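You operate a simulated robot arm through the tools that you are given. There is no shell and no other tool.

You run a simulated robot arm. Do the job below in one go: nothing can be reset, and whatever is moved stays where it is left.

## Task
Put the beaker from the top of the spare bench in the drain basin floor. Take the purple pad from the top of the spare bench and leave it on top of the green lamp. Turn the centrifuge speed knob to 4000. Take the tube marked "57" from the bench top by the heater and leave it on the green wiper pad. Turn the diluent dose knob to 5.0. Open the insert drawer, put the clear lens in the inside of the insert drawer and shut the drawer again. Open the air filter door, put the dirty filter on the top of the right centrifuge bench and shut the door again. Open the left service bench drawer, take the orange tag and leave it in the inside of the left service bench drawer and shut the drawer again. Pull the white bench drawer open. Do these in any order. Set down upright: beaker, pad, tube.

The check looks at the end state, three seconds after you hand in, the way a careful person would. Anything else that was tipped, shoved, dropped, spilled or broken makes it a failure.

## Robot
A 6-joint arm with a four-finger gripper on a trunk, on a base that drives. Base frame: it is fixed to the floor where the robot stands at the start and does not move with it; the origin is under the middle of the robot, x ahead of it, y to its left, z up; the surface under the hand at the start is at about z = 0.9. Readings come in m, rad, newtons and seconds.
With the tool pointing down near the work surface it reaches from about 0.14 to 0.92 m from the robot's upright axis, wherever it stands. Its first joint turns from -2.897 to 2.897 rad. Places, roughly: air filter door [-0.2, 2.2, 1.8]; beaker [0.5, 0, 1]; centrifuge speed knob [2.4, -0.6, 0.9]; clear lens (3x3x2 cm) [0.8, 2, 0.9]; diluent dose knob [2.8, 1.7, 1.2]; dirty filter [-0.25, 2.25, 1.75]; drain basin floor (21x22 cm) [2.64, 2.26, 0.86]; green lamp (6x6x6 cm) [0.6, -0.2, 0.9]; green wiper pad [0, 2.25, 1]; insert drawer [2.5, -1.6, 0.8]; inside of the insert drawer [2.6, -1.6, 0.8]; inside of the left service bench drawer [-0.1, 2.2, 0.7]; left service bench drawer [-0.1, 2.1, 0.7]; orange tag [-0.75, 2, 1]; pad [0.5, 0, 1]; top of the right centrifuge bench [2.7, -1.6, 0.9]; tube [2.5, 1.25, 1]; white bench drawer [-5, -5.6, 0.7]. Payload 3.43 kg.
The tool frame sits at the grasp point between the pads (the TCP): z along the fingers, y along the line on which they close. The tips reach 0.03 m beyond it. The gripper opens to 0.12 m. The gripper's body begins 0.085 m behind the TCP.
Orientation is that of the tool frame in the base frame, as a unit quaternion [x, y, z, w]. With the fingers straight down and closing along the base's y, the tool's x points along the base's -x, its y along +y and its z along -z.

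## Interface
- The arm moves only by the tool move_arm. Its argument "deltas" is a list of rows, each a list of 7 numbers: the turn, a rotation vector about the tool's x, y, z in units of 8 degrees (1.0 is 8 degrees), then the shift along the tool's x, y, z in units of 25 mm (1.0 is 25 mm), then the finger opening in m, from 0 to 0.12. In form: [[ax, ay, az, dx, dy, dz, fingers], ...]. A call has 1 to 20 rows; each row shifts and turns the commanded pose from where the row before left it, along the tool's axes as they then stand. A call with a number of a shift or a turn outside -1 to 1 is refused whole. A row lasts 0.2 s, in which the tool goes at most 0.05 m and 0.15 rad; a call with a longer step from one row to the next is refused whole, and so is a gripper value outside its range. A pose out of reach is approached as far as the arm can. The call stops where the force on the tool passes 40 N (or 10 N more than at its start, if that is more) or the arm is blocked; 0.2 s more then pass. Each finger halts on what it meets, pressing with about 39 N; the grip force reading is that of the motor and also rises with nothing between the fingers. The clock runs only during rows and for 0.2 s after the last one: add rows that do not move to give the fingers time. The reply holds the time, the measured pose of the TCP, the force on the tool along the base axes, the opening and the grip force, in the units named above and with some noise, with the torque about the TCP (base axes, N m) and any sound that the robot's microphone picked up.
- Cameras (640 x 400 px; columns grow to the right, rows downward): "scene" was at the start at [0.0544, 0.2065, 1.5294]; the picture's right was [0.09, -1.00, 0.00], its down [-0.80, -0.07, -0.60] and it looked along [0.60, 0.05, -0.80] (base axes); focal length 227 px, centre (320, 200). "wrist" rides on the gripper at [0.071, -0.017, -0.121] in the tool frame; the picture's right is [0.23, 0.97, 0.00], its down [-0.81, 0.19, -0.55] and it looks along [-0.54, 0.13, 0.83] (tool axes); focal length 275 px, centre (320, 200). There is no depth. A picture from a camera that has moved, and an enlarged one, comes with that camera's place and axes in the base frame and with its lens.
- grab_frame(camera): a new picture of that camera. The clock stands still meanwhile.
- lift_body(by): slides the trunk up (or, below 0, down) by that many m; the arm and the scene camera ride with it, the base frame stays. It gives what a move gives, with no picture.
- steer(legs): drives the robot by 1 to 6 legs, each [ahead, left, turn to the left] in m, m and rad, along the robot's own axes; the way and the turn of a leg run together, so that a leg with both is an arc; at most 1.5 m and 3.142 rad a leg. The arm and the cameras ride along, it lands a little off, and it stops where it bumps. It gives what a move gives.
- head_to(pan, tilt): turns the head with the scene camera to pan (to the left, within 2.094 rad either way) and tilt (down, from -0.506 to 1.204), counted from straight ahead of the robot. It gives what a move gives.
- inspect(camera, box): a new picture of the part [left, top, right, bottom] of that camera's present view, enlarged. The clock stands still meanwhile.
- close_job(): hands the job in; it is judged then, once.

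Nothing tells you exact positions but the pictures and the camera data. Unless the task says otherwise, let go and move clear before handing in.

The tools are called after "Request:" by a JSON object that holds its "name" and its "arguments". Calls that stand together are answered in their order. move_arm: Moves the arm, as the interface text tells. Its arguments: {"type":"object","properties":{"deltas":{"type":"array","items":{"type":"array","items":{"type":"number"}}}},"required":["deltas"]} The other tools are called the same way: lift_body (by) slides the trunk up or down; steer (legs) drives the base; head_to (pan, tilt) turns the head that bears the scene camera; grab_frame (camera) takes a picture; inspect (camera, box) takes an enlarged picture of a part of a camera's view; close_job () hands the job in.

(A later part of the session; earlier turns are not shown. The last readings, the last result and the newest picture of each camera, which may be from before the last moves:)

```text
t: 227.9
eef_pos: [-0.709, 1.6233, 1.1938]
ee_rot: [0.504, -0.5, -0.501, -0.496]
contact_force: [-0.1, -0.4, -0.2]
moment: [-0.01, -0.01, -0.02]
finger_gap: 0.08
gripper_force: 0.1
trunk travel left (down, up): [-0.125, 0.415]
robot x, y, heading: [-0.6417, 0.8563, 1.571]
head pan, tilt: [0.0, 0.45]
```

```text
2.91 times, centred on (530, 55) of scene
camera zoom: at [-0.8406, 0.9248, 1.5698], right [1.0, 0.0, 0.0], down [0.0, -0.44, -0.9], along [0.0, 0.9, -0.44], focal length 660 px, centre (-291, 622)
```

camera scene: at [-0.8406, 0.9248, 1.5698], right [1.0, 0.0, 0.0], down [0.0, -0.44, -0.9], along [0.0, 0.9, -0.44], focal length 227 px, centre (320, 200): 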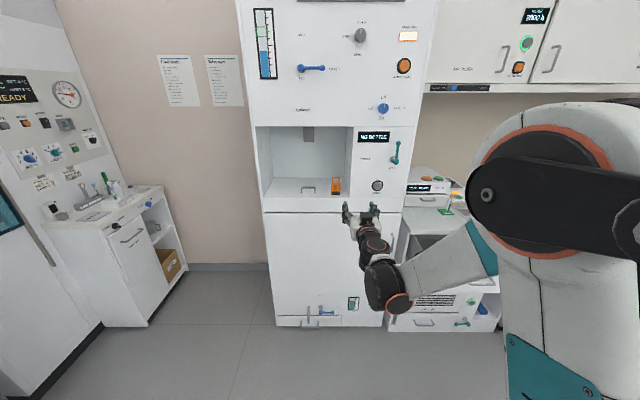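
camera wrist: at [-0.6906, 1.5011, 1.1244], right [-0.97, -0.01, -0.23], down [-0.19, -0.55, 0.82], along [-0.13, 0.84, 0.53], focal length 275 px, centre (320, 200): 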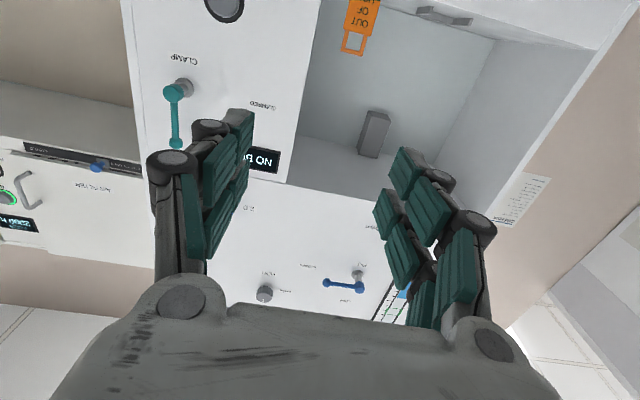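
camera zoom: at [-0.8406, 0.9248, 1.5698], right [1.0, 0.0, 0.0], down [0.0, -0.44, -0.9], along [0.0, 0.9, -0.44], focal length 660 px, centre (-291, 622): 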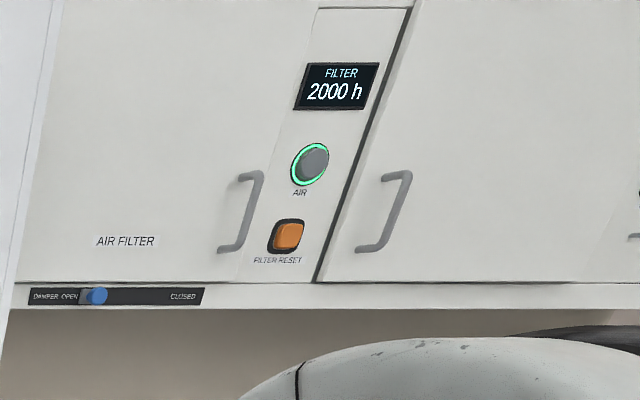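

The tag stands in a black holder: loop top at about (-0.757, 2.046, 1.155), body about 51 mm wide, chamber floor at z ≈ 1.055. I'll set the hand height, drive forward 40 cm, and check alignment.

Request:
{"name": "move_arm", "arguments": {"deltas": [[0, 0, 0, 0.89, 0.48, -0.9, 0.08], [0, 0, 0, 0.89, 0.48, -0.9, 0.08], [0, 0, 0, 0.89, 0.48, -0.9, 0.08], [0, 0, 0, 0.89, 0.48, -0.9, 0.08], [0, 0, 0, 0, 0, 0, 0.08]]}}

Request:
{"name": "steer", "arguments": {"legs": [[0.37, 0, 0]]}}

Request:
{"name": "grab_frame", "arguments": {"camera": "wrist"}}

Request:
{"name": "grab_frame", "arguments": {"camera": "scene"}}

```text
t: 229.2
eef_pos: [-0.7573, 1.5326, 1.1064]
ee_rot: [0.504, -0.501, -0.5, -0.495]
contact_force: [0.3, -0.3, 0.6]
moment: [-0.01, -0.01, 0.0]
finger_gap: 0.0801
gripper_force: 0.0
trunk travel left (down, up): [-0.125, 0.415]
robot x, y, heading: [-0.6418, 0.854, 1.576]
head pan, tilt: [0.0, 0.45]
```

```text
t: 231.5
eef_pos: [-0.7603, 1.9036, 1.1068]
ee_rot: [0.504, -0.5, -0.5, -0.495]
contact_force: [-0.1, -0.3, 0.2]
moment: [-0.03, 0.02, 0.0]
finger_gap: 0.08
gripper_force: 0.1
trunk travel left (down, up): [-0.125, 0.415]
robot x, y, heading: [-0.6413, 1.2238, 1.581]
head pan, tilt: [0.0, 0.45]
```

```text
taken
camera wrist: at [-0.7431, 1.7823, 1.0376], right [-0.97, -0.01, -0.23], down [-0.19, -0.55, 0.82], along [-0.14, 0.84, 0.53], focal length 275 px, centre (320, 200)
```

wrist: 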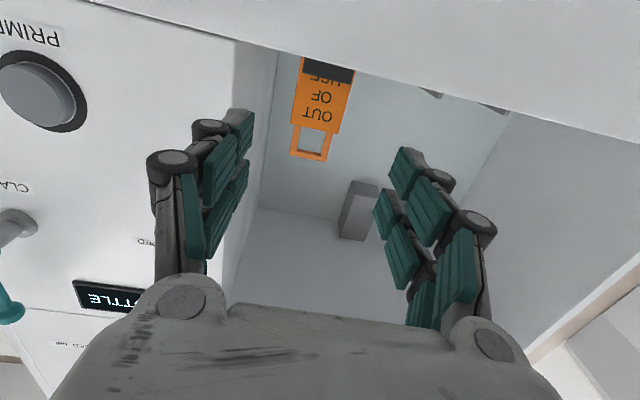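

```text
taken
camera scene: at [-0.8429, 1.2953, 1.5698], right [1.0, 0.01, 0.0], down [0.0, -0.44, -0.9], along [-0.01, 0.9, -0.44], focal length 227 px, centre (320, 200)
```

scene: 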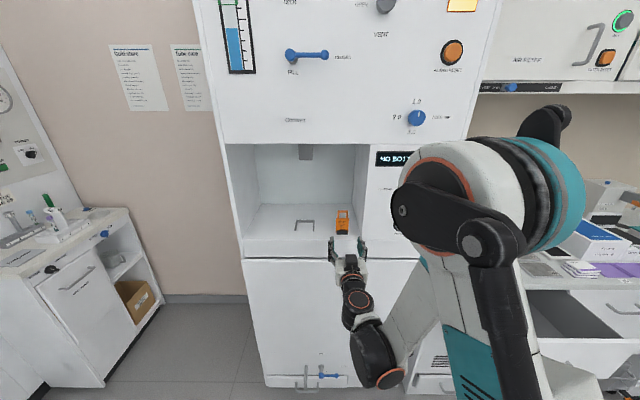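

The tag is centred between the fingers. I'll advance 13 cm so the pads reach both sides of its body.

Request:
{"name": "move_arm", "arguments": {"deltas": [[0, 0, 0, 0, 0, 0.9, 0.08], [0, 0, 0, 0, 0, 0.9, 0.08], [0, 0, 0, 0, 0, 0.9, 0.08], [0, 0, 0, 0, 0, 0.9, 0.08], [0, 0, 0, 0, 0, 0.8, 0.08], [0, 0, 0, 0, 0, 0.6, 0.08], [0, 0, 0, 0, 0, 0, 0.08]]}}

Request:
{"name": "grab_frame", "arguments": {"camera": "wrist"}}

Request:
{"name": "inspect", "arguments": {"camera": "scene", "box": [290, 190, 400, 280]}}

```text
t: 233.1
eef_pos: [-0.7617, 2.0285, 1.1058]
ee_rot: [0.504, -0.5, -0.501, -0.495]
contact_force: [0.3, -0.7, 0.1]
moment: [0.01, 0.01, 0.01]
finger_gap: 0.0801
gripper_force: 0.0
trunk travel left (down, up): [-0.125, 0.415]
robot x, y, heading: [-0.643, 1.2261, 1.579]
head pan, tilt: [0.0, 0.45]
```

```text
taken
camera wrist: at [-0.7437, 1.9081, 1.0376], right [-0.97, -0.01, -0.23], down [-0.19, -0.55, 0.82], along [-0.14, 0.84, 0.53], focal length 275 px, centre (320, 200)
```

wrist: 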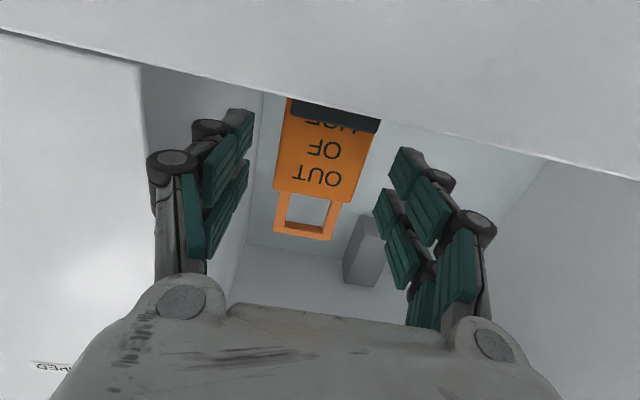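

```text
4.44 times, centred on (345, 235) of scene
camera zoom: at [-0.8428, 1.2954, 1.5698], right [1.0, 0.01, 0.0], down [0.0, -0.44, -0.9], along [-0.01, 0.9, -0.44], focal length 1008 px, centre (209, 44)
```

zoom: 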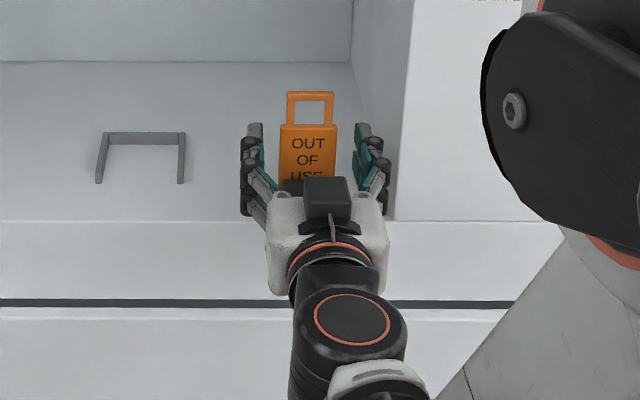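

Request:
{"name": "move_arm", "arguments": {"deltas": [[0, 0, 0, 0, 0, 0.3, 0.08], [0, 0, 0, 0, 0, 0, 0.065], [0, 0, 0, 0, 0, 0, 0.055], [0, 0, 0, 0, 0, 0, 0.045], [0, 0, 0, 0, 0, 0, 0.04], [0, 0, 0, 0, 0, 0, 0.04]]}}

Request:
{"name": "grab_frame", "arguments": {"camera": "wrist"}}

```text
t: 234.5
eef_pos: [-0.7612, 2.0371, 1.1064]
ee_rot: [0.504, -0.5, -0.5, -0.495]
contact_force: [-0.5, 0.6, -0.5]
moment: [0.01, -0.01, -0.01]
finger_gap: 0.0486
gripper_force: 38.8
trunk travel left (down, up): [-0.125, 0.415]
robot x, y, heading: [-0.6427, 1.2255, 1.582]
head pan, tilt: [0.0, 0.45]
```

```text
taken
camera wrist: at [-0.7436, 1.9156, 1.0373], right [-0.97, -0.01, -0.23], down [-0.19, -0.55, 0.82], along [-0.14, 0.84, 0.53], focal length 275 px, centre (320, 200)
```

wrist: 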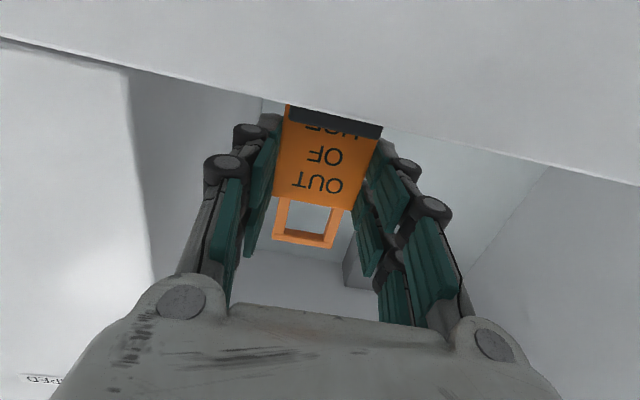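

Gripped. I'll lift it straight up out of the holder.

Request:
{"name": "move_arm", "arguments": {"deltas": [[0, 0, 0, -0.4, 0, 0, 0.04], [0, 0, 0, -0.6, 0, 0, 0.04], [0, 0, 0, -0.6, 0, 0, 0.04], [0, 0, 0, -0.6, 0, 0, 0.04], [0, 0, 0, 0, 0, 0, 0.04]]}}

Request:
{"name": "grab_frame", "arguments": {"camera": "wrist"}}

Request:
{"name": "inspect", "arguments": {"camera": "scene", "box": [290, 170, 400, 280]}}

```text
t: 235.7
eef_pos: [-0.7623, 2.0372, 1.1599]
ee_rot: [0.504, -0.5, -0.501, -0.495]
contact_force: [-0.2, -0.1, -0.1]
moment: [-0.01, 0.02, 0.0]
finger_gap: 0.0484
gripper_force: 38.9
trunk travel left (down, up): [-0.125, 0.415]
robot x, y, heading: [-0.6456, 1.225, 1.578]
head pan, tilt: [0.0, 0.45]
```

```text
taken
camera wrist: at [-0.7438, 1.9153, 1.0915], right [-0.97, -0.01, -0.23], down [-0.19, -0.55, 0.82], along [-0.14, 0.84, 0.53], focal length 275 px, centre (320, 200)
```

wrist: 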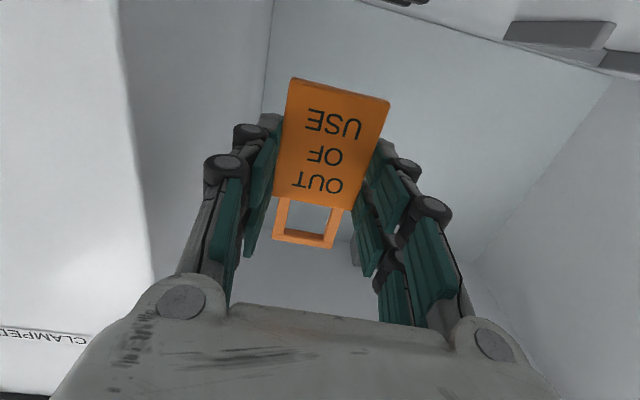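

```text
3.64 times, centred on (345, 225) of scene
camera zoom: at [-0.8428, 1.295, 1.5698], right [1.0, 0.01, 0.0], down [0.0, -0.44, -0.9], along [-0.01, 0.9, -0.44], focal length 825 px, centre (229, 109)
```

zoom: 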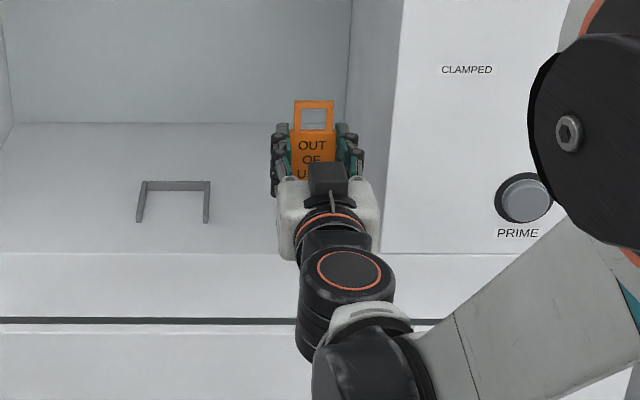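

The tag is free of the holder. I'll pull it out of the chamber, back up, and return to the open drawer.

Request:
{"name": "move_arm", "arguments": {"deltas": [[0, 0, 0, -0.2, 0, -1, 0.04], [0, 0, 0, -0.2, 0, -1, 0.04], [0, 0, 0, -0.2, 0, -1, 0.04], [0, 0, 0, 0, 0, -1, 0.04], [0, 0, 0, 0, 0, -1, 0.04], [0, 0, 0, 0, 0, -1, 0.04], [0, 0, 0, 0, 0, -1, 0.04], [0, 0, 0, 0, 0, 0, 0.04]]}}

Request:
{"name": "steer", "arguments": {"legs": [[-0.22, 0, 0], [0, -0.6, 0]]}}

Request:
{"name": "head_to", "arguments": {"pan": 0.0, "tilt": 0.75}}

Request:
{"name": "grab_frame", "arguments": {"camera": "scene"}}

Request:
{"name": "grab_frame", "arguments": {"camera": "wrist"}}

```text
t: 237.5
eef_pos: [-0.7617, 1.8601, 1.1776]
ee_rot: [0.505, -0.5, -0.501, -0.495]
contact_force: [0.1, 0.1, 0.1]
moment: [-0.01, 0.01, -0.02]
finger_gap: 0.0483
gripper_force: 39.4
trunk travel left (down, up): [-0.125, 0.415]
robot x, y, heading: [-0.6455, 1.226, 1.58]
head pan, tilt: [0.0, 0.45]
```

```text
t: 242.2
eef_pos: [-0.1533, 1.6425, 1.1781]
ee_rot: [0.503, -0.501, -0.5, -0.497]
contact_force: [-0.2, 0.5, 0.5]
moment: [-0.01, 0.01, -0.02]
finger_gap: 0.0481
gripper_force: 38.9
trunk travel left (down, up): [-0.125, 0.415]
robot x, y, heading: [-0.0363, 1.0059, 1.571]
head pan, tilt: [0.0, 0.45]
```

```text
t: 243.0
eef_pos: [-0.1519, 1.6431, 1.1781]
ee_rot: [0.503, -0.501, -0.5, -0.496]
contact_force: [0.2, -0.1, -0.5]
moment: [-0.04, 0.01, 0.02]
finger_gap: 0.0484
gripper_force: 39.3
trunk travel left (down, up): [-0.125, 0.415]
robot x, y, heading: [-0.039, 1.0061, 1.571]
head pan, tilt: [0.0, 0.75]
```

```text
taken
camera scene: at [-0.2362, 1.069, 1.5435], right [1.0, 0.0, 0.0], down [0.0, -0.68, -0.73], along [0.0, 0.73, -0.68], focal length 227 px, centre (320, 200)
```

scene: 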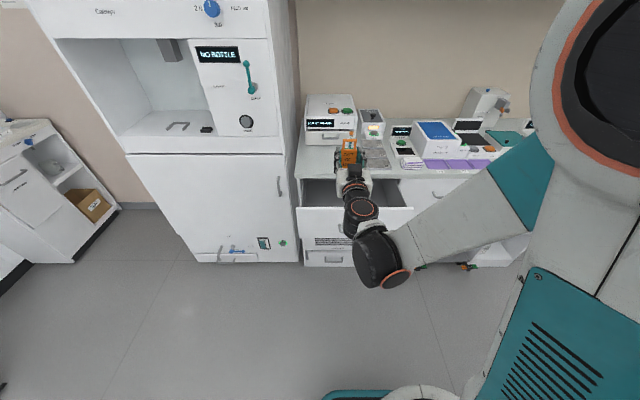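

```text
taken
camera wrist: at [-0.1346, 1.5217, 1.1089], right [-0.97, -0.01, -0.23], down [-0.19, -0.55, 0.82], along [-0.13, 0.84, 0.53], focal length 275 px, centre (320, 200)
```

wrist: 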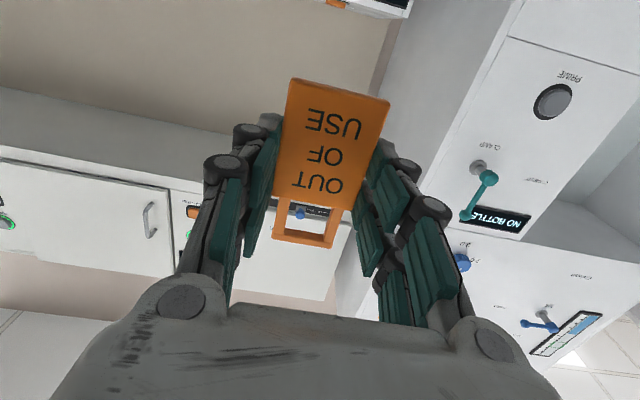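

Request:
{"name": "inspect", "arguments": {"camera": "scene", "box": [280, 130, 440, 270]}}

```text
2.86 times, centred on (360, 200) of scene
camera zoom: at [-0.2362, 1.069, 1.5435], right [1.0, 0.0, 0.0], down [0.0, -0.68, -0.73], along [0.0, 0.73, -0.68], focal length 648 px, centre (206, 200)
```

zoom: 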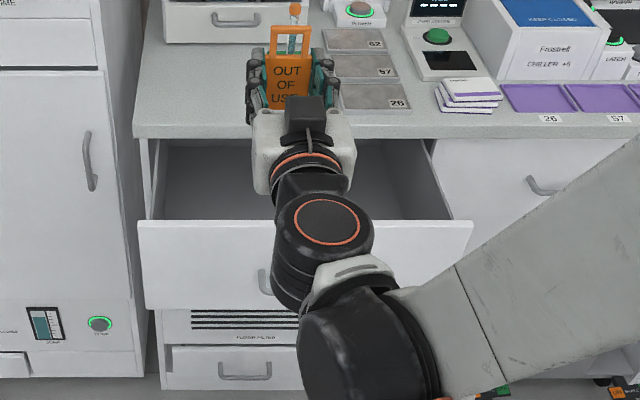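

The opened drawer spans about x -0.31 to 0.12 and y 1.77 to 1.94, with its front top near z = 0.87. I'll move closer, point the tool down so the tag lies flat, and bring it over the opening.

Request:
{"name": "steer", "arguments": {"legs": [[0.1, 0, 0]]}}

Request:
{"name": "move_arm", "arguments": {"deltas": [[0, 0.9375, 0, 0, 0, 0, 0.04], [0, 0.9375, 0, 0, 0, 0, 0.04], [0, 0.9375, 0, 0, 0, 0, 0.04], [0, 0.9375, 0, 0, 0, 0, 0.04], [0, 0.9375, 0, 0, 0, 0, 0.04], [0, 0.9375, 0, 0, 0, 0, 0.04], [0, 0.9375, 0, 0, 0, 0, 0.04], [0, 0.9375, 0, 0, 0, 0, 0.04], [0, 0.9375, 0, 0, 0, 0, 0.04], [0, 0.9375, 0, 0, 0, 0, 0.04], [0, 0.9375, 0, 0, 0, 0, 0.04], [0, 0.9375, 0, 0, 0, 0, 0.04], [0, 0, 0, 0, 0, 0, 0.04]]}}

Request:
{"name": "grab_frame", "arguments": {"camera": "wrist"}}

```text
t: 244.2
eef_pos: [-0.1532, 1.7416, 1.1774]
ee_rot: [0.503, -0.501, -0.499, -0.496]
contact_force: [-0.1, -0.7, -0.1]
moment: [0.01, -0.01, -0.01]
finger_gap: 0.048
gripper_force: 39.0
trunk travel left (down, up): [-0.125, 0.415]
robot x, y, heading: [-0.0384, 1.1052, 1.573]
head pan, tilt: [0.0, 0.75]
```

```text
t: 246.9
eef_pos: [-0.1519, 1.7407, 1.177]
ee_rot: [0.709, -0.705, 0.003, 0.004]
contact_force: [0.5, 0.5, -0.5]
moment: [-0.01, -0.01, -0.01]
finger_gap: 0.0484
gripper_force: 38.8
trunk travel left (down, up): [-0.125, 0.415]
robot x, y, heading: [-0.0371, 1.104, 1.573]
head pan, tilt: [0.0, 0.75]
```

```text
taken
camera wrist: at [-0.1346, 1.671, 1.3006], right [-0.97, -0.24, 0.0], down [-0.2, 0.82, 0.54], along [-0.13, 0.53, -0.84], focal length 275 px, centre (320, 200)
```

wrist: 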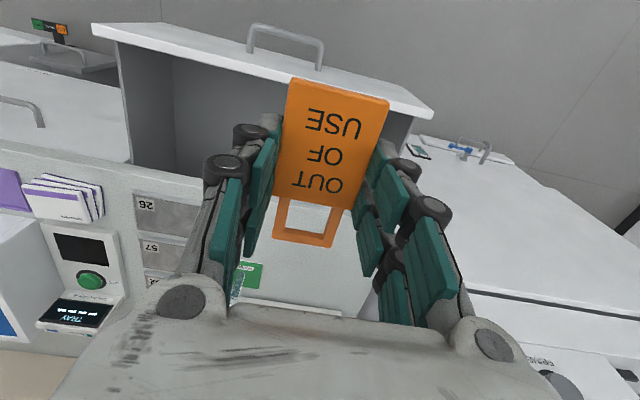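

Request:
{"name": "move_arm", "arguments": {"deltas": [[0, 0, 0, -0.893, -0.413, 0, 0.04], [0, 0, 0, -0.893, -0.413, 0, 0.04], [0, 0, 0, -0.893, -0.413, 0, 0.04], [0, 0, 0, -0.893, -0.413, 0, 0.04], [0, 0, 0, -0.893, -0.413, 0, 0.04], [0, 0, 0, -0.893, -0.413, 0, 0.04], [0, 0, 0, 0, 0, 0.9, 0.04], [0, 0, 0, 0, 0, 0.9, 0.04], [0, 0, 0, 0, 0, 0.9, 0.04], [0, 0, 0, 0, 0, 0.9, 0.04], [0, 0, 0, 0, 0, 0.9, 0.04], [0, 0, 0, 0, 0, 0.9, 0.04], [0, 0, 0, 0, 0, 0.9, 0.04], [0, 0, 0, 0, 0, 0.9, 0.04], [0, 0, 0, 0, 0, 0, 0.04]]}}

Request:
{"name": "grab_frame", "arguments": {"camera": "wrist"}}

Request:
{"name": "grab_frame", "arguments": {"camera": "scene"}}

```text
t: 250.2
eef_pos: [-0.0912, 1.8731, 0.9959]
ee_rot: [0.709, -0.705, 0.003, 0.004]
contact_force: [0.0, 0.4, 0.4]
moment: [-0.02, 0.01, 0.02]
finger_gap: 0.0484
gripper_force: 39.0
trunk travel left (down, up): [-0.125, 0.415]
robot x, y, heading: [-0.0397, 1.1019, 1.574]
head pan, tilt: [0.0, 0.75]
```

```text
taken
camera wrist: at [-0.0732, 1.8029, 1.1187], right [-0.97, -0.23, 0.0], down [-0.2, 0.81, 0.55], along [-0.13, 0.53, -0.84], focal length 275 px, centre (320, 200)
```

wrist: 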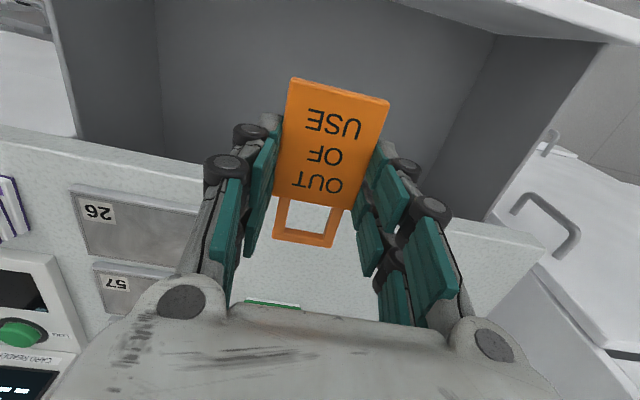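

```text
taken
camera scene: at [-0.2363, 1.1675, 1.5434], right [1.0, 0.0, 0.0], down [0.0, -0.68, -0.73], along [0.0, 0.73, -0.68], focal length 227 px, centre (320, 200)
```

scene: 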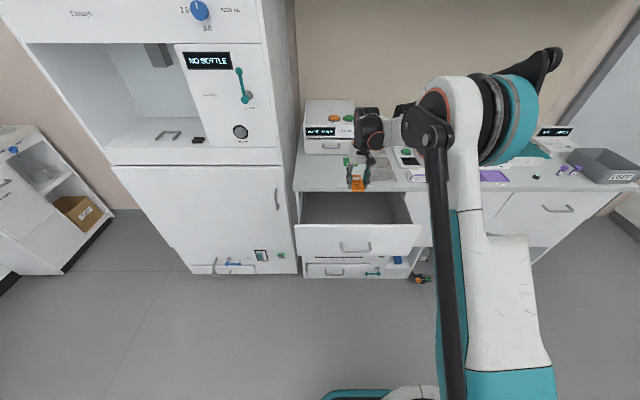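

The tag's loop passes close to the bench edge this way. I'll roll the hand 90° so the tag lies along the drawer's width, then centre it over the opening at y ≈ 1.845.

Request:
{"name": "move_arm", "arguments": {"deltas": [[0, 0, 0.9375, 0.1, 0, 0, 0.04], [0, 0, 0.9375, 0.1, 0, 0, 0.04], [0, 0, 0.9375, 0, 0, 0, 0.04], [0, 0, 0.9375, 0, 0, 0, 0.04], [0, 0, 0.9375, 0, 0, 0, 0.04], [0, 0, 0.9375, 0, 0, 0, 0.04], [0, 0, 0.9375, 0, 0, 0, 0.04], [0, 0, 0.9375, 0, 0, 0, 0.04], [0, 0, 0.9375, 0, 0, 0, 0.04], [0, 0, 0.9375, 0, 0, 0, 0.04], [0, 0, 0.9375, 0, 0, 0, 0.04], [0, 0, 0.9375, 0, 0, 0, 0.04], [0, 0, 0, 0, 0, 0, 0.04]]}}

Request:
{"name": "grab_frame", "arguments": {"camera": "wrist"}}

```text
t: 252.9
eef_pos: [-0.0924, 1.8692, 0.9956]
ee_rot: [-0.001, 1.0, -0.005, -0.001]
contact_force: [0.1, -0.3, -0.3]
moment: [0.01, -0.01, 0.03]
finger_gap: 0.0487
gripper_force: 39.0
trunk travel left (down, up): [-0.125, 0.415]
robot x, y, heading: [-0.036, 1.1031, 1.571]
head pan, tilt: [0.0, 0.75]
```

```text
taken
camera wrist: at [-0.1629, 1.8526, 1.1192], right [-0.23, 0.97, -0.01], down [0.81, 0.2, 0.55], along [0.54, 0.12, -0.83], focal length 275 px, centre (320, 200)
```

wrist: 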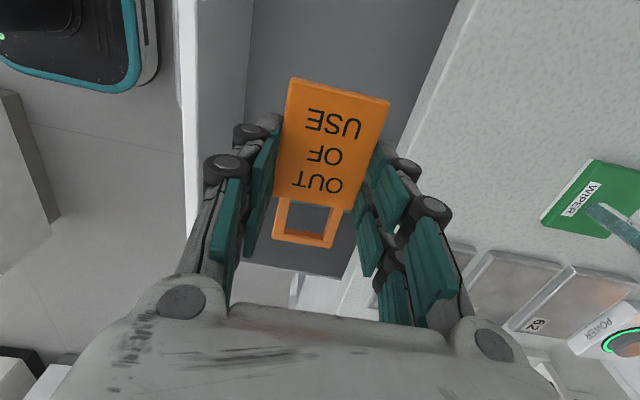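

Request:
{"name": "move_arm", "arguments": {"deltas": [[0, 0, 0, 0, -0.68, 0, 0.04], [0, 0, 0, 0, 0, 0.8, 0.04], [0, 0, 0, 0, 0, 0.8, 0.04], [0, 0, 0, 0, 0, 0.8, 0.04], [0, 0, 0, 0, 0, 0.8, 0.04], [0, 0, 0, 0, 0, 0.8, 0.04], [0, 0, 0, 0, 0, 0.8, 0.04], [0, 0, 0, 0, 0, 0.8, 0.04], [0, 0, 0, 0, 0, 0.8, 0.04], [0, 0, 0, 0, 0, 0, 0.04]]}}

Request:
{"name": "grab_frame", "arguments": {"camera": "wrist"}}

Request:
{"name": "grab_frame", "arguments": {"camera": "scene"}}

```text
t: 255.2
eef_pos: [-0.0911, 1.8501, 0.8377]
ee_rot: [-0.002, 1.0, -0.004, -0.001]
contact_force: [-0.4, 0.5, -0.4]
moment: [-0.03, 0.01, -0.01]
finger_gap: 0.0481
gripper_force: 38.8
trunk travel left (down, up): [-0.125, 0.415]
robot x, y, heading: [-0.0359, 1.1045, 1.575]
head pan, tilt: [0.0, 0.75]
```

```text
taken
camera wrist: at [-0.1613, 1.8334, 0.9588], right [-0.23, 0.97, -0.01], down [0.81, 0.2, 0.55], along [0.54, 0.12, -0.83], focal length 275 px, centre (320, 200)
```

wrist: 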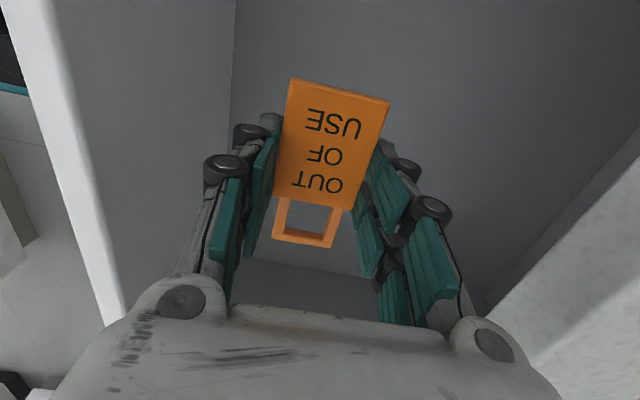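

```text
taken
camera scene: at [-0.2363, 1.1676, 1.5434], right [1.0, 0.0, 0.0], down [0.0, -0.68, -0.73], along [0.0, 0.73, -0.68], focal length 227 px, centre (320, 200)
```

scene: 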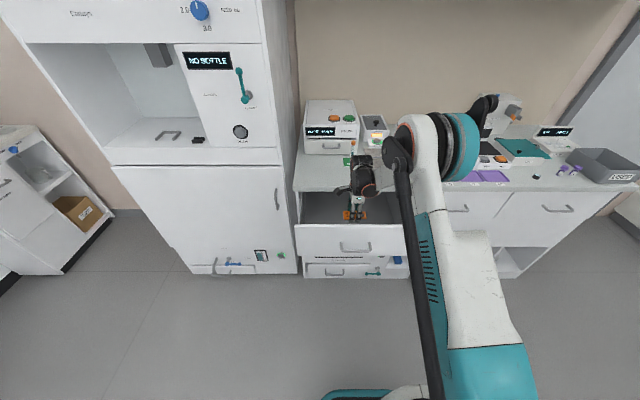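

Request:
{"name": "move_arm", "arguments": {"deltas": [[0, 0, 0, 0, 0, 0.8, 0.04], [0, 0, 0, 0, 0, 0.8, 0.04], [0, 0, 0, 0, 0, 0.8, 0.04], [0, 0, 0, 0, 0, 0.8, 0.04], [0, 0, 0, 0, 0, 0.6, 0.04], [0, 0, 0, 0, 0, 0, 0.04]]}}

Request:
{"name": "grab_frame", "arguments": {"camera": "wrist"}}

```text
t: 256.6
eef_pos: [-0.0916, 1.8475, 0.7418]
ee_rot: [-0.002, 1.0, -0.005, -0.001]
contact_force: [1.0, 0.2, -0.7]
moment: [0.0, 0.0, -0.02]
finger_gap: 0.0484
gripper_force: 39.0
trunk travel left (down, up): [-0.125, 0.415]
robot x, y, heading: [-0.0342, 1.105, 1.572]
head pan, tilt: [0.0, 0.75]
```

```text
taken
camera wrist: at [-0.1628, 1.8323, 0.864], right [-0.23, 0.97, -0.01], down [0.81, 0.2, 0.55], along [0.54, 0.12, -0.83], focal length 275 px, centre (320, 200)
```

wrist: 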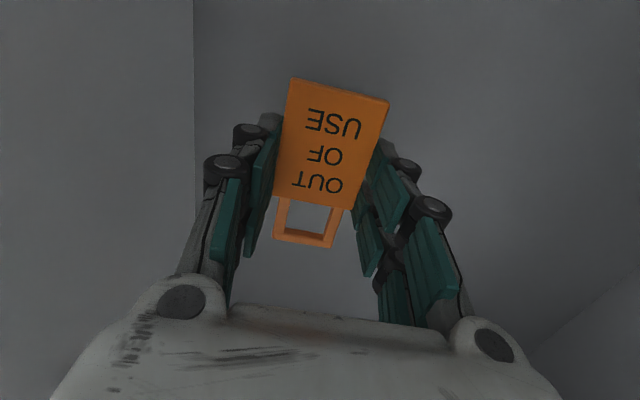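

Request:
{"name": "move_arm", "arguments": {"deltas": [[0, 0, 0, 0, 0, 0.5, 0.04], [0, 0, 0, 0, 0, 0.5, 0.04], [0, 0, 0, 0, 0, 0, 0.04]]}}

Request:
{"name": "move_arm", "arguments": {"deltas": [[0, 0, 0, 0, 0, 0.2, 0.04], [0, 0, 0, 0, 0, 0, 0.04]]}}

Request:
{"name": "move_arm", "arguments": {"deltas": [[0, 0, 0, 0, 0, 0.15, 0.04], [0, 0, 0, 0, 0, 0, 0.04]]}}

```text
t: 257.4
eef_pos: [-0.0902, 1.849, 0.7169]
ee_rot: [-0.003, 1.0, -0.004, 0.0]
contact_force: [0.4, 0.6, -0.4]
moment: [0.0, -0.03, 0.01]
finger_gap: 0.0485
gripper_force: 39.1
trunk travel left (down, up): [-0.125, 0.415]
robot x, y, heading: [-0.0356, 1.1078, 1.574]
head pan, tilt: [0.0, 0.75]
```

```text
t: 257.9
eef_pos: [-0.0937, 1.8489, 0.7113]
ee_rot: [-0.002, 1.0, -0.004, -0.001]
contact_force: [-0.2, 0.1, 0.3]
moment: [-0.01, -0.01, 0.0]
finger_gap: 0.0485
gripper_force: 39.0
trunk travel left (down, up): [-0.125, 0.415]
robot x, y, heading: [-0.0353, 1.1071, 1.575]
head pan, tilt: [0.0, 0.75]
```

```text
t: 258.6
eef_pos: [-0.0919, 1.8485, 0.7077]
ee_rot: [-0.002, 1.0, -0.004, -0.001]
contact_force: [-0.4, 1.0, -1.3]
moment: [-0.02, 0.02, -0.03]
finger_gap: 0.0486
gripper_force: 38.7
trunk travel left (down, up): [-0.125, 0.415]
robot x, y, heading: [-0.038, 1.1046, 1.573]
head pan, tilt: [0.0, 0.75]
```

Request:
{"name": "move_arm", "arguments": {"deltas": [[0, 0, 0, 0, 0, 0.12, 0.04], [0, 0, 0, 0, 0, 0, 0.04]]}}

Request:
{"name": "move_arm", "arguments": {"deltas": [[0, 0, 0, 0, 0, 0.12, 0.04], [0, 0, 0, 0, 0, 0, 0.04]]}}

Request:
{"name": "move_arm", "arguments": {"deltas": [[0, 0, 0, 0, 0, 0.12, 0.04], [0, 0, 0, 0, 0, 0, 0.04]]}}

```text
t: 259.1
eef_pos: [-0.0919, 1.8498, 0.705]
ee_rot: [-0.003, 1.0, -0.004, -0.001]
contact_force: [0.0, 0.2, 0.1]
moment: [0.01, 0.0, 0.01]
finger_gap: 0.0482
gripper_force: 39.1
trunk travel left (down, up): [-0.125, 0.415]
robot x, y, heading: [-0.0344, 1.1037, 1.57]
head pan, tilt: [0.0, 0.75]
```

```text
t: 259.8
eef_pos: [-0.0912, 1.8483, 0.704]
ee_rot: [-0.002, 1.0, -0.003, 0.0]
contact_force: [0.5, 1.2, 19.2]
moment: [0.65, -0.07, 0.03]
finger_gap: 0.0486
gripper_force: 39.0
trunk travel left (down, up): [-0.125, 0.415]
robot x, y, heading: [-0.0349, 1.1032, 1.574]
head pan, tilt: [0.0, 0.75]
```

```text
t: 260.2
eef_pos: [-0.0925, 1.8471, 0.7025]
ee_rot: [-0.002, 1.0, -0.002, 0.0]
contact_force: [-0.2, -0.2, 28.7]
moment: [0.87, -0.12, -0.02]
finger_gap: 0.0484
gripper_force: 38.6
trunk travel left (down, up): [-0.125, 0.415]
robot x, y, heading: [-0.0388, 1.1067, 1.573]
head pan, tilt: [0.0, 0.75]
stopped in row 2: the force on the tool passed its limit at 44 N (the readings are from after the stop); the commanded pose is now the measured one
```

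A fingertip touches the drawer floor. I'll back off 4 mm and release the tag from there.

Request:
{"name": "move_arm", "arguments": {"deltas": [[0, 0, 0, 0, 0, -0.16, 0.04], [0, 0, 0, 0, 0, 0, 0.048], [0, 0, 0, 0, 0, 0, 0.058], [0, 0, 0, 0, 0, 0, 0.068], [0, 0, 0, 0, 0, 0, 0.075], [0, 0, 0, 0, 0, 0, 0.075]]}}

Request:
{"name": "grab_frame", "arguments": {"camera": "wrist"}}

```text
t: 261.6
eef_pos: [-0.0922, 1.8491, 0.7053]
ee_rot: [-0.003, 1.0, -0.004, 0.0]
contact_force: [0.4, -0.1, -0.6]
moment: [0.03, -0.03, -0.02]
finger_gap: 0.075
gripper_force: 0.0
trunk travel left (down, up): [-0.125, 0.415]
robot x, y, heading: [-0.0378, 1.1033, 1.569]
head pan, tilt: [0.0, 0.75]
```

```text
taken
camera wrist: at [-0.163, 1.8332, 0.8272], right [-0.24, 0.97, -0.01], down [0.81, 0.2, 0.55], along [0.54, 0.12, -0.83], focal length 275 px, centre (320, 200)
```

wrist: 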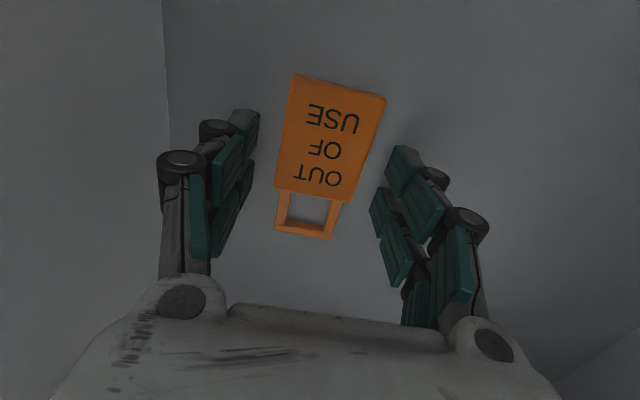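

The tag lies flat on the drawer floor. I'll rise out, back up, and tilt the tool again to take the handle and push the drawer shut.

Request:
{"name": "move_arm", "arguments": {"deltas": [[0, 0, 0, 0, 0, -0.5, 0.075], [0, 0, 0, 0, 0, -0.9, 0.07], [0, 0, 0, 0, 0, -0.9, 0.06], [0, 0, 0, 0, 0, -0.9, 0.06], [0, 0, 0, 0, 0, -0.9, 0.06], [0, 0, 0, 0, 0, -0.9, 0.06], [0, 0, 0, 0, 0, -0.9, 0.06], [0, 0, 0, 0, 0, -0.9, 0.06], [0, 0, 0, 0, 0, -0.9, 0.06], [0, 0, 0, 0, 0, -0.9, 0.06], [0, 0, 0, 0, 0, -0.9, 0.06], [0, 0, 0, 0, 0, -0.9, 0.06], [0, 0, 0, 0, 0, -0.9, 0.06], [0, 0, 0, 0, 0, -0.9, 0.06], [0, 0, 0, 0, 0, 0, 0.06]]}}

Request:
{"name": "grab_frame", "arguments": {"camera": "wrist"}}

Request:
{"name": "steer", "arguments": {"legs": [[-0.24, 0, 0]]}}

Request:
{"name": "move_arm", "arguments": {"deltas": [[-0.9375, 0, 0, 0, 0, 0, 0.05], [-0.9375, 0, 0, 0, 0, 0, 0.05], [-0.9375, 0, 0, 0, 0, 0, 0.05], [-0.9375, 0, 0, 0, 0, 0, 0.05], [-0.9375, 0, 0, 0, 0, 0, 0.05], [-0.9375, 0, 0, 0, 0, 0, 0.05], [0, 0, 0, 0, 0, 0, 0.05]]}}

Request:
{"name": "grab_frame", "arguments": {"camera": "wrist"}}

```text
t: 264.8
eef_pos: [-0.0913, 1.8514, 1.0099]
ee_rot: [-0.003, 1.0, -0.004, -0.001]
contact_force: [-0.7, -0.3, 0.3]
moment: [0.05, -0.01, -0.02]
finger_gap: 0.0601
gripper_force: 0.1
trunk travel left (down, up): [-0.125, 0.415]
robot x, y, heading: [-0.0368, 1.1034, 1.576]
head pan, tilt: [0.0, 0.75]
```

```text
taken
camera wrist: at [-0.1616, 1.8349, 1.1319], right [-0.23, 0.97, -0.01], down [0.81, 0.2, 0.55], along [0.54, 0.12, -0.83], focal length 275 px, centre (320, 200)
```

wrist: 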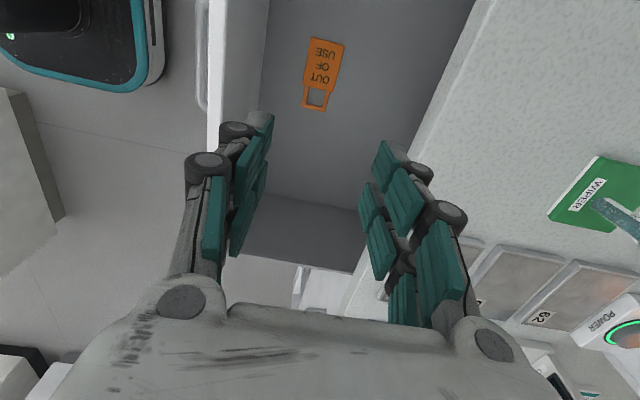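

```text
t: 266.5
eef_pos: [-0.0901, 1.6103, 1.0086]
ee_rot: [-0.002, 1.0, -0.005, -0.001]
contact_force: [0.4, 0.3, -0.2]
moment: [0.01, 0.02, 0.0]
finger_gap: 0.06
gripper_force: 0.1
trunk travel left (down, up): [-0.125, 0.415]
robot x, y, heading: [-0.0378, 0.862, 1.571]
head pan, tilt: [0.0, 0.75]
```

```text
t: 268.1
eef_pos: [-0.0896, 1.6111, 1.0088]
ee_rot: [-0.002, 0.925, 0.379, -0.002]
contact_force: [-0.3, 0.3, -0.4]
moment: [0.03, 0.01, 0.03]
finger_gap: 0.05
gripper_force: 0.1
trunk travel left (down, up): [-0.125, 0.415]
robot x, y, heading: [-0.0377, 0.8635, 1.57]
head pan, tilt: [0.0, 0.75]
```

```text
taken
camera wrist: at [-0.1596, 1.5149, 1.0845], right [-0.23, 0.69, 0.68], down [0.81, -0.25, 0.53], along [0.54, 0.68, -0.5], focal length 275 px, centre (320, 200)
```

wrist: 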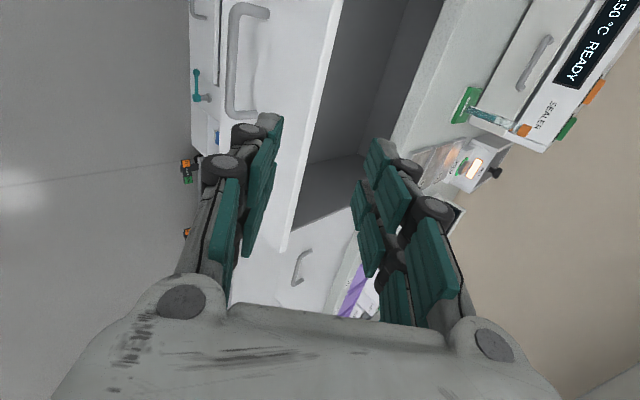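

Request:
{"name": "lift_body", "arguments": {"by": -0.1}}

Request:
{"name": "move_arm", "arguments": {"deltas": [[0, 0, 0, 0, -0.75, 0.965, 0.05], [0, 0, 0, 0, -0.75, 0.965, 0.05], [0, 0, 0, 0, 0, 0, 0.05]]}}

Request:
{"name": "grab_frame", "arguments": {"camera": "wrist"}}

```text
t: 269.5
eef_pos: [-0.0883, 1.6116, 0.9077]
ee_rot: [-0.001, 0.925, 0.379, -0.001]
contact_force: [-0.6, 0.4, 0.2]
moment: [-0.02, 0.01, -0.01]
finger_gap: 0.0501
gripper_force: 0.0
trunk travel left (down, up): [-0.025, 0.515]
robot x, y, heading: [-0.0375, 0.8638, 1.575]
head pan, tilt: [0.0, 0.75]
```

```text
t: 270.3
eef_pos: [-0.0894, 1.6201, 0.8476]
ee_rot: [-0.001, 0.925, 0.379, -0.002]
contact_force: [0.2, 0.2, 0.0]
moment: [-0.04, 0.0, -0.02]
finger_gap: 0.05
gripper_force: 0.0
trunk travel left (down, up): [-0.025, 0.515]
robot x, y, heading: [-0.034, 0.8648, 1.575]
head pan, tilt: [0.0, 0.75]
```

```text
taken
camera wrist: at [-0.1596, 1.5228, 0.9235], right [-0.23, 0.69, 0.68], down [0.81, -0.25, 0.53], along [0.54, 0.68, -0.51], focal length 275 px, centre (320, 200)
```

wrist: 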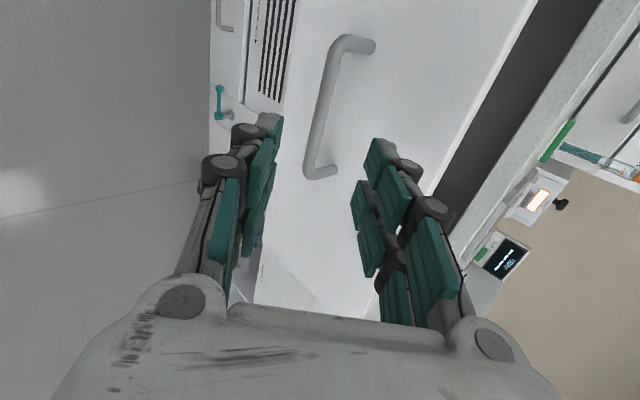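

Same view as before the first grasp. I'll advance 10 cm along the tool axis and close on the bar.

Request:
{"name": "move_arm", "arguments": {"deltas": [[0, 0, 0, 0, 0, 0.8, 0.05], [0, 0, 0, 0, 0, 0.8, 0.05], [0, 0, 0, 0, 0, 0.8, 0.05], [0, 0, 0, 0, 0, 0.8, 0.05], [0, 0, 0, 0, 0, 0.7, 0.05], [0, 0, 0, 0, 0, 0, 0.05], [0, 0, 0, 0, 0, 0, 0.03], [0, 0, 0, 0, 0, 0, 0.018], [0, 0, 0, 0, 0, 0, 0.006], [0, 0, 0, 0, 0, 0, 0.004], [0, 0, 0, 0, 0, 0, 0.004]]}}

Request:
{"name": "grab_frame", "arguments": {"camera": "wrist"}}

```text
t: 272.7
eef_pos: [-0.09, 1.6887, 0.7782]
ee_rot: [-0.002, 0.926, 0.378, -0.002]
contact_force: [0.2, 1.4, 1.4]
moment: [0.01, 0.09, -0.1]
finger_gap: 0.0116
gripper_force: 44.6
trunk travel left (down, up): [-0.025, 0.515]
robot x, y, heading: [-0.0336, 0.8635, 1.566]
head pan, tilt: [0.0, 0.75]
```

```text
taken
camera wrist: at [-0.1603, 1.5902, 0.8542], right [-0.23, 0.69, 0.68], down [0.81, -0.25, 0.53], along [0.54, 0.68, -0.51], focal length 275 px, centre (320, 200)
```

wrist: 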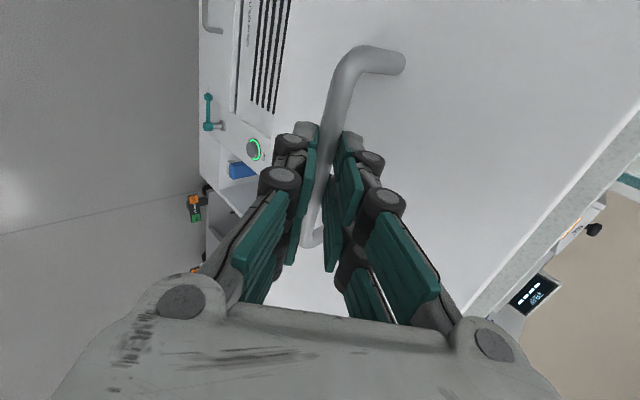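

Gripped. I'll push the drawer in by driving forward, first 20 cm, then the rest.

Request:
{"name": "steer", "arguments": {"legs": [[0.2, 0, 0]]}}

Request:
{"name": "grab_frame", "arguments": {"camera": "wrist"}}

Request:
{"name": "steer", "arguments": {"legs": [[0.03, 0, 0]]}}

Request:
{"name": "grab_frame", "arguments": {"camera": "wrist"}}

```text
t: 274.2
eef_pos: [-0.0889, 1.883, 0.779]
ee_rot: [-0.001, 0.926, 0.378, -0.001]
contact_force: [15.2, 1.3, 2.5]
moment: [0.07, -0.68, -1.04]
finger_gap: 0.0112
gripper_force: 45.0
trunk travel left (down, up): [-0.025, 0.515]
robot x, y, heading: [-0.0364, 1.0605, 1.572]
head pan, tilt: [0.0, 0.75]
```

```text
taken
camera wrist: at [-0.1603, 1.7854, 0.8542], right [-0.23, 0.69, 0.68], down [0.81, -0.25, 0.53], along [0.53, 0.68, -0.51], focal length 275 px, centre (320, 200)
```

wrist: 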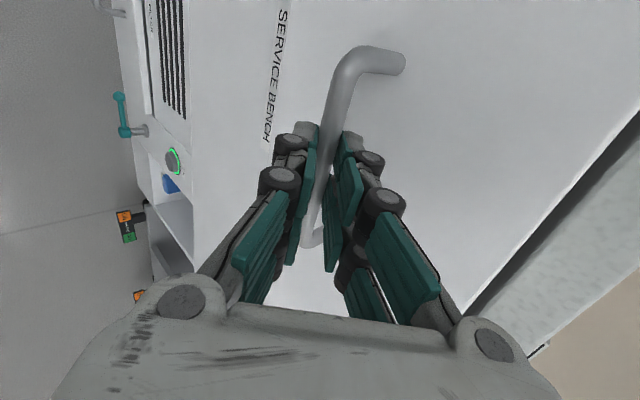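

```text
t: 275.1
eef_pos: [-0.0898, 1.913, 0.7784]
ee_rot: [-0.001, 0.926, 0.379, -0.001]
contact_force: [3.1, 2.7, 0.9]
moment: [0.05, 0.08, -0.25]
finger_gap: 0.0116
gripper_force: 45.7
trunk travel left (down, up): [-0.025, 0.515]
robot x, y, heading: [-0.0393, 1.093, 1.57]
head pan, tilt: [0.0, 0.75]
```

```text
taken
camera wrist: at [-0.1605, 1.8156, 0.854], right [-0.23, 0.69, 0.68], down [0.81, -0.25, 0.53], along [0.54, 0.68, -0.51], focal length 275 px, centre (320, 200)
```

wrist: 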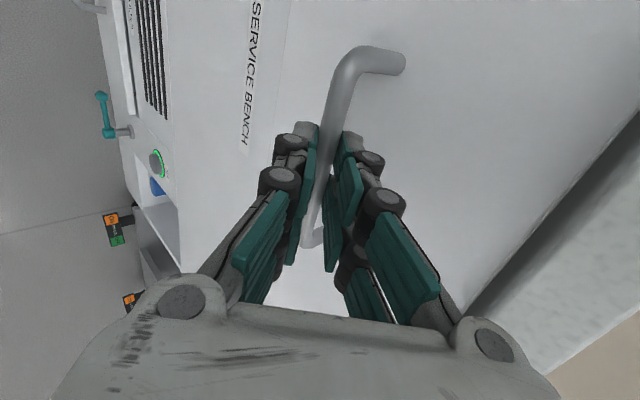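

Nearly closed. I'll push the last few millimetres with the arm and watch for the stop.

Request:
{"name": "move_arm", "arguments": {"deltas": [[0, 0, 0, 0, 0.08, 0.08, 0.004], [0, 0, 0, 0, 0, 0, 0.004]]}}

Request:
{"name": "move_arm", "arguments": {"deltas": [[0, 0, 0, 0, 0.08, 0.08, 0.004], [0, 0, 0, 0, 0, 0, 0.004]]}}

Request:
{"name": "move_arm", "arguments": {"deltas": [[0, 0, 0, 0, 0.08, 0.08, 0.004], [0, 0, 0, 0, 0, 0, 0.004]]}}

```text
t: 275.7
eef_pos: [-0.0894, 1.9135, 0.778]
ee_rot: [-0.002, 0.926, 0.377, -0.001]
contact_force: [1.2, -22.2, -4.1]
moment: [-0.45, 0.29, -0.08]
finger_gap: 0.0114
gripper_force: 45.2
trunk travel left (down, up): [-0.025, 0.515]
robot x, y, heading: [-0.0355, 1.0937, 1.571]
head pan, tilt: [0.0, 0.75]
```

```text
t: 276.1
eef_pos: [-0.0903, 1.9132, 0.7776]
ee_rot: [-0.002, 0.926, 0.377, -0.002]
contact_force: [-0.3, -11.5, 9.0]
moment: [-0.04, 0.0, -0.27]
finger_gap: 0.0115
gripper_force: 44.7
trunk travel left (down, up): [-0.025, 0.515]
robot x, y, heading: [-0.0412, 1.0899, 1.573]
head pan, tilt: [0.0, 0.75]
stopped in row 1: the force on the tool passed its limit at 46 N (the readings are from after the stop); the commanded pose is now the measured one
```

```text
t: 276.6
eef_pos: [-0.0906, 1.9139, 0.7782]
ee_rot: [-0.002, 0.927, 0.375, -0.001]
contact_force: [0.4, -16.2, 16.0]
moment: [-0.02, -0.17, -0.45]
finger_gap: 0.0116
gripper_force: 45.2
trunk travel left (down, up): [-0.025, 0.515]
robot x, y, heading: [-0.0355, 1.087, 1.571]
head pan, tilt: [0.0, 0.75]
stopped in row 2: the force on the tool passed its limit at 42 N (the readings are from after the stop); the commanded pose is now the measured one
```

The drawer is at its stop. I'll release and back away, then raise up and check it.

Request:
{"name": "move_arm", "arguments": {"deltas": [[0, 0, 0, 0, 0, 0, 0.02], [0, 0, 0, 0, 0, 0, 0.04], [0, 0, 0, 0, 0, 0, 0.05], [0, 0, 0, 0, 0, -0.6, 0.05], [0, 0, 0, 0, 0, -0.8, 0.05], [0, 0, 0, 0, 0, -0.8, 0.05], [0, 0, 0, 0, 0, -0.8, 0.05], [0, 0, 0, 0, 0, -0.8, 0.05], [0, 0, 0, 0, 0, 0, 0.05]]}}

Request:
{"name": "grab_frame", "arguments": {"camera": "wrist"}}

Request:
{"name": "lift_body", "arguments": {"by": 0.1}}

Request:
{"name": "grab_frame", "arguments": {"camera": "scene"}}

```text
t: 278.6
eef_pos: [-0.0897, 1.8485, 0.8453]
ee_rot: [-0.002, 0.927, 0.374, -0.001]
contact_force: [-0.4, -0.6, -0.1]
moment: [-0.01, -0.01, -0.01]
finger_gap: 0.05
gripper_force: 0.0
trunk travel left (down, up): [-0.025, 0.515]
robot x, y, heading: [-0.039, 1.0899, 1.573]
head pan, tilt: [0.0, 0.75]
```

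```text
taken
camera wrist: at [-0.1605, 1.7526, 0.9216], right [-0.23, 0.7, 0.68], down [0.81, -0.24, 0.53], along [0.54, 0.67, -0.51], focal length 275 px, centre (320, 200)
```

wrist: 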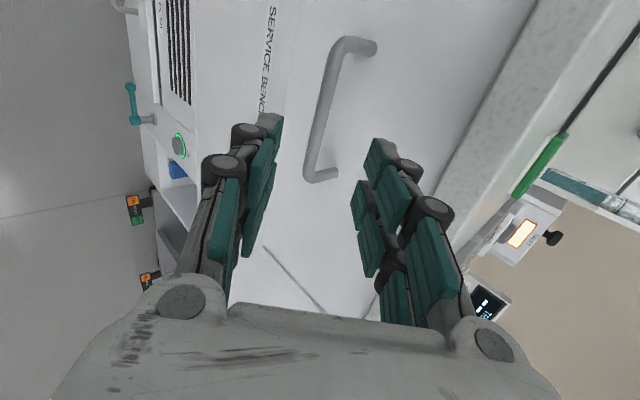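

```text
t: 279.9
eef_pos: [-0.0903, 1.8492, 0.9446]
ee_rot: [-0.001, 0.927, 0.375, 0.0]
contact_force: [0.0, -0.8, 1.1]
moment: [-0.02, -0.01, -0.02]
finger_gap: 0.05
gripper_force: 0.1
trunk travel left (down, up): [-0.125, 0.415]
robot x, y, heading: [-0.0335, 1.0938, 1.571]
head pan, tilt: [0.0, 0.75]
```

```text
taken
camera scene: at [-0.2362, 1.1523, 1.5433], right [1.0, 0.0, 0.0], down [0.0, -0.68, -0.73], along [0.0, 0.73, -0.68], focal length 227 px, centre (320, 200)
```

scene: 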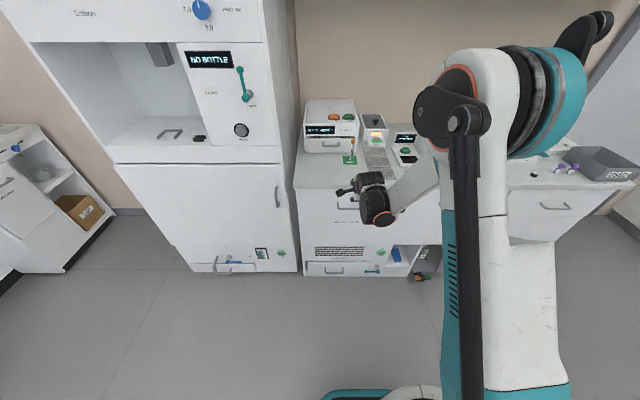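

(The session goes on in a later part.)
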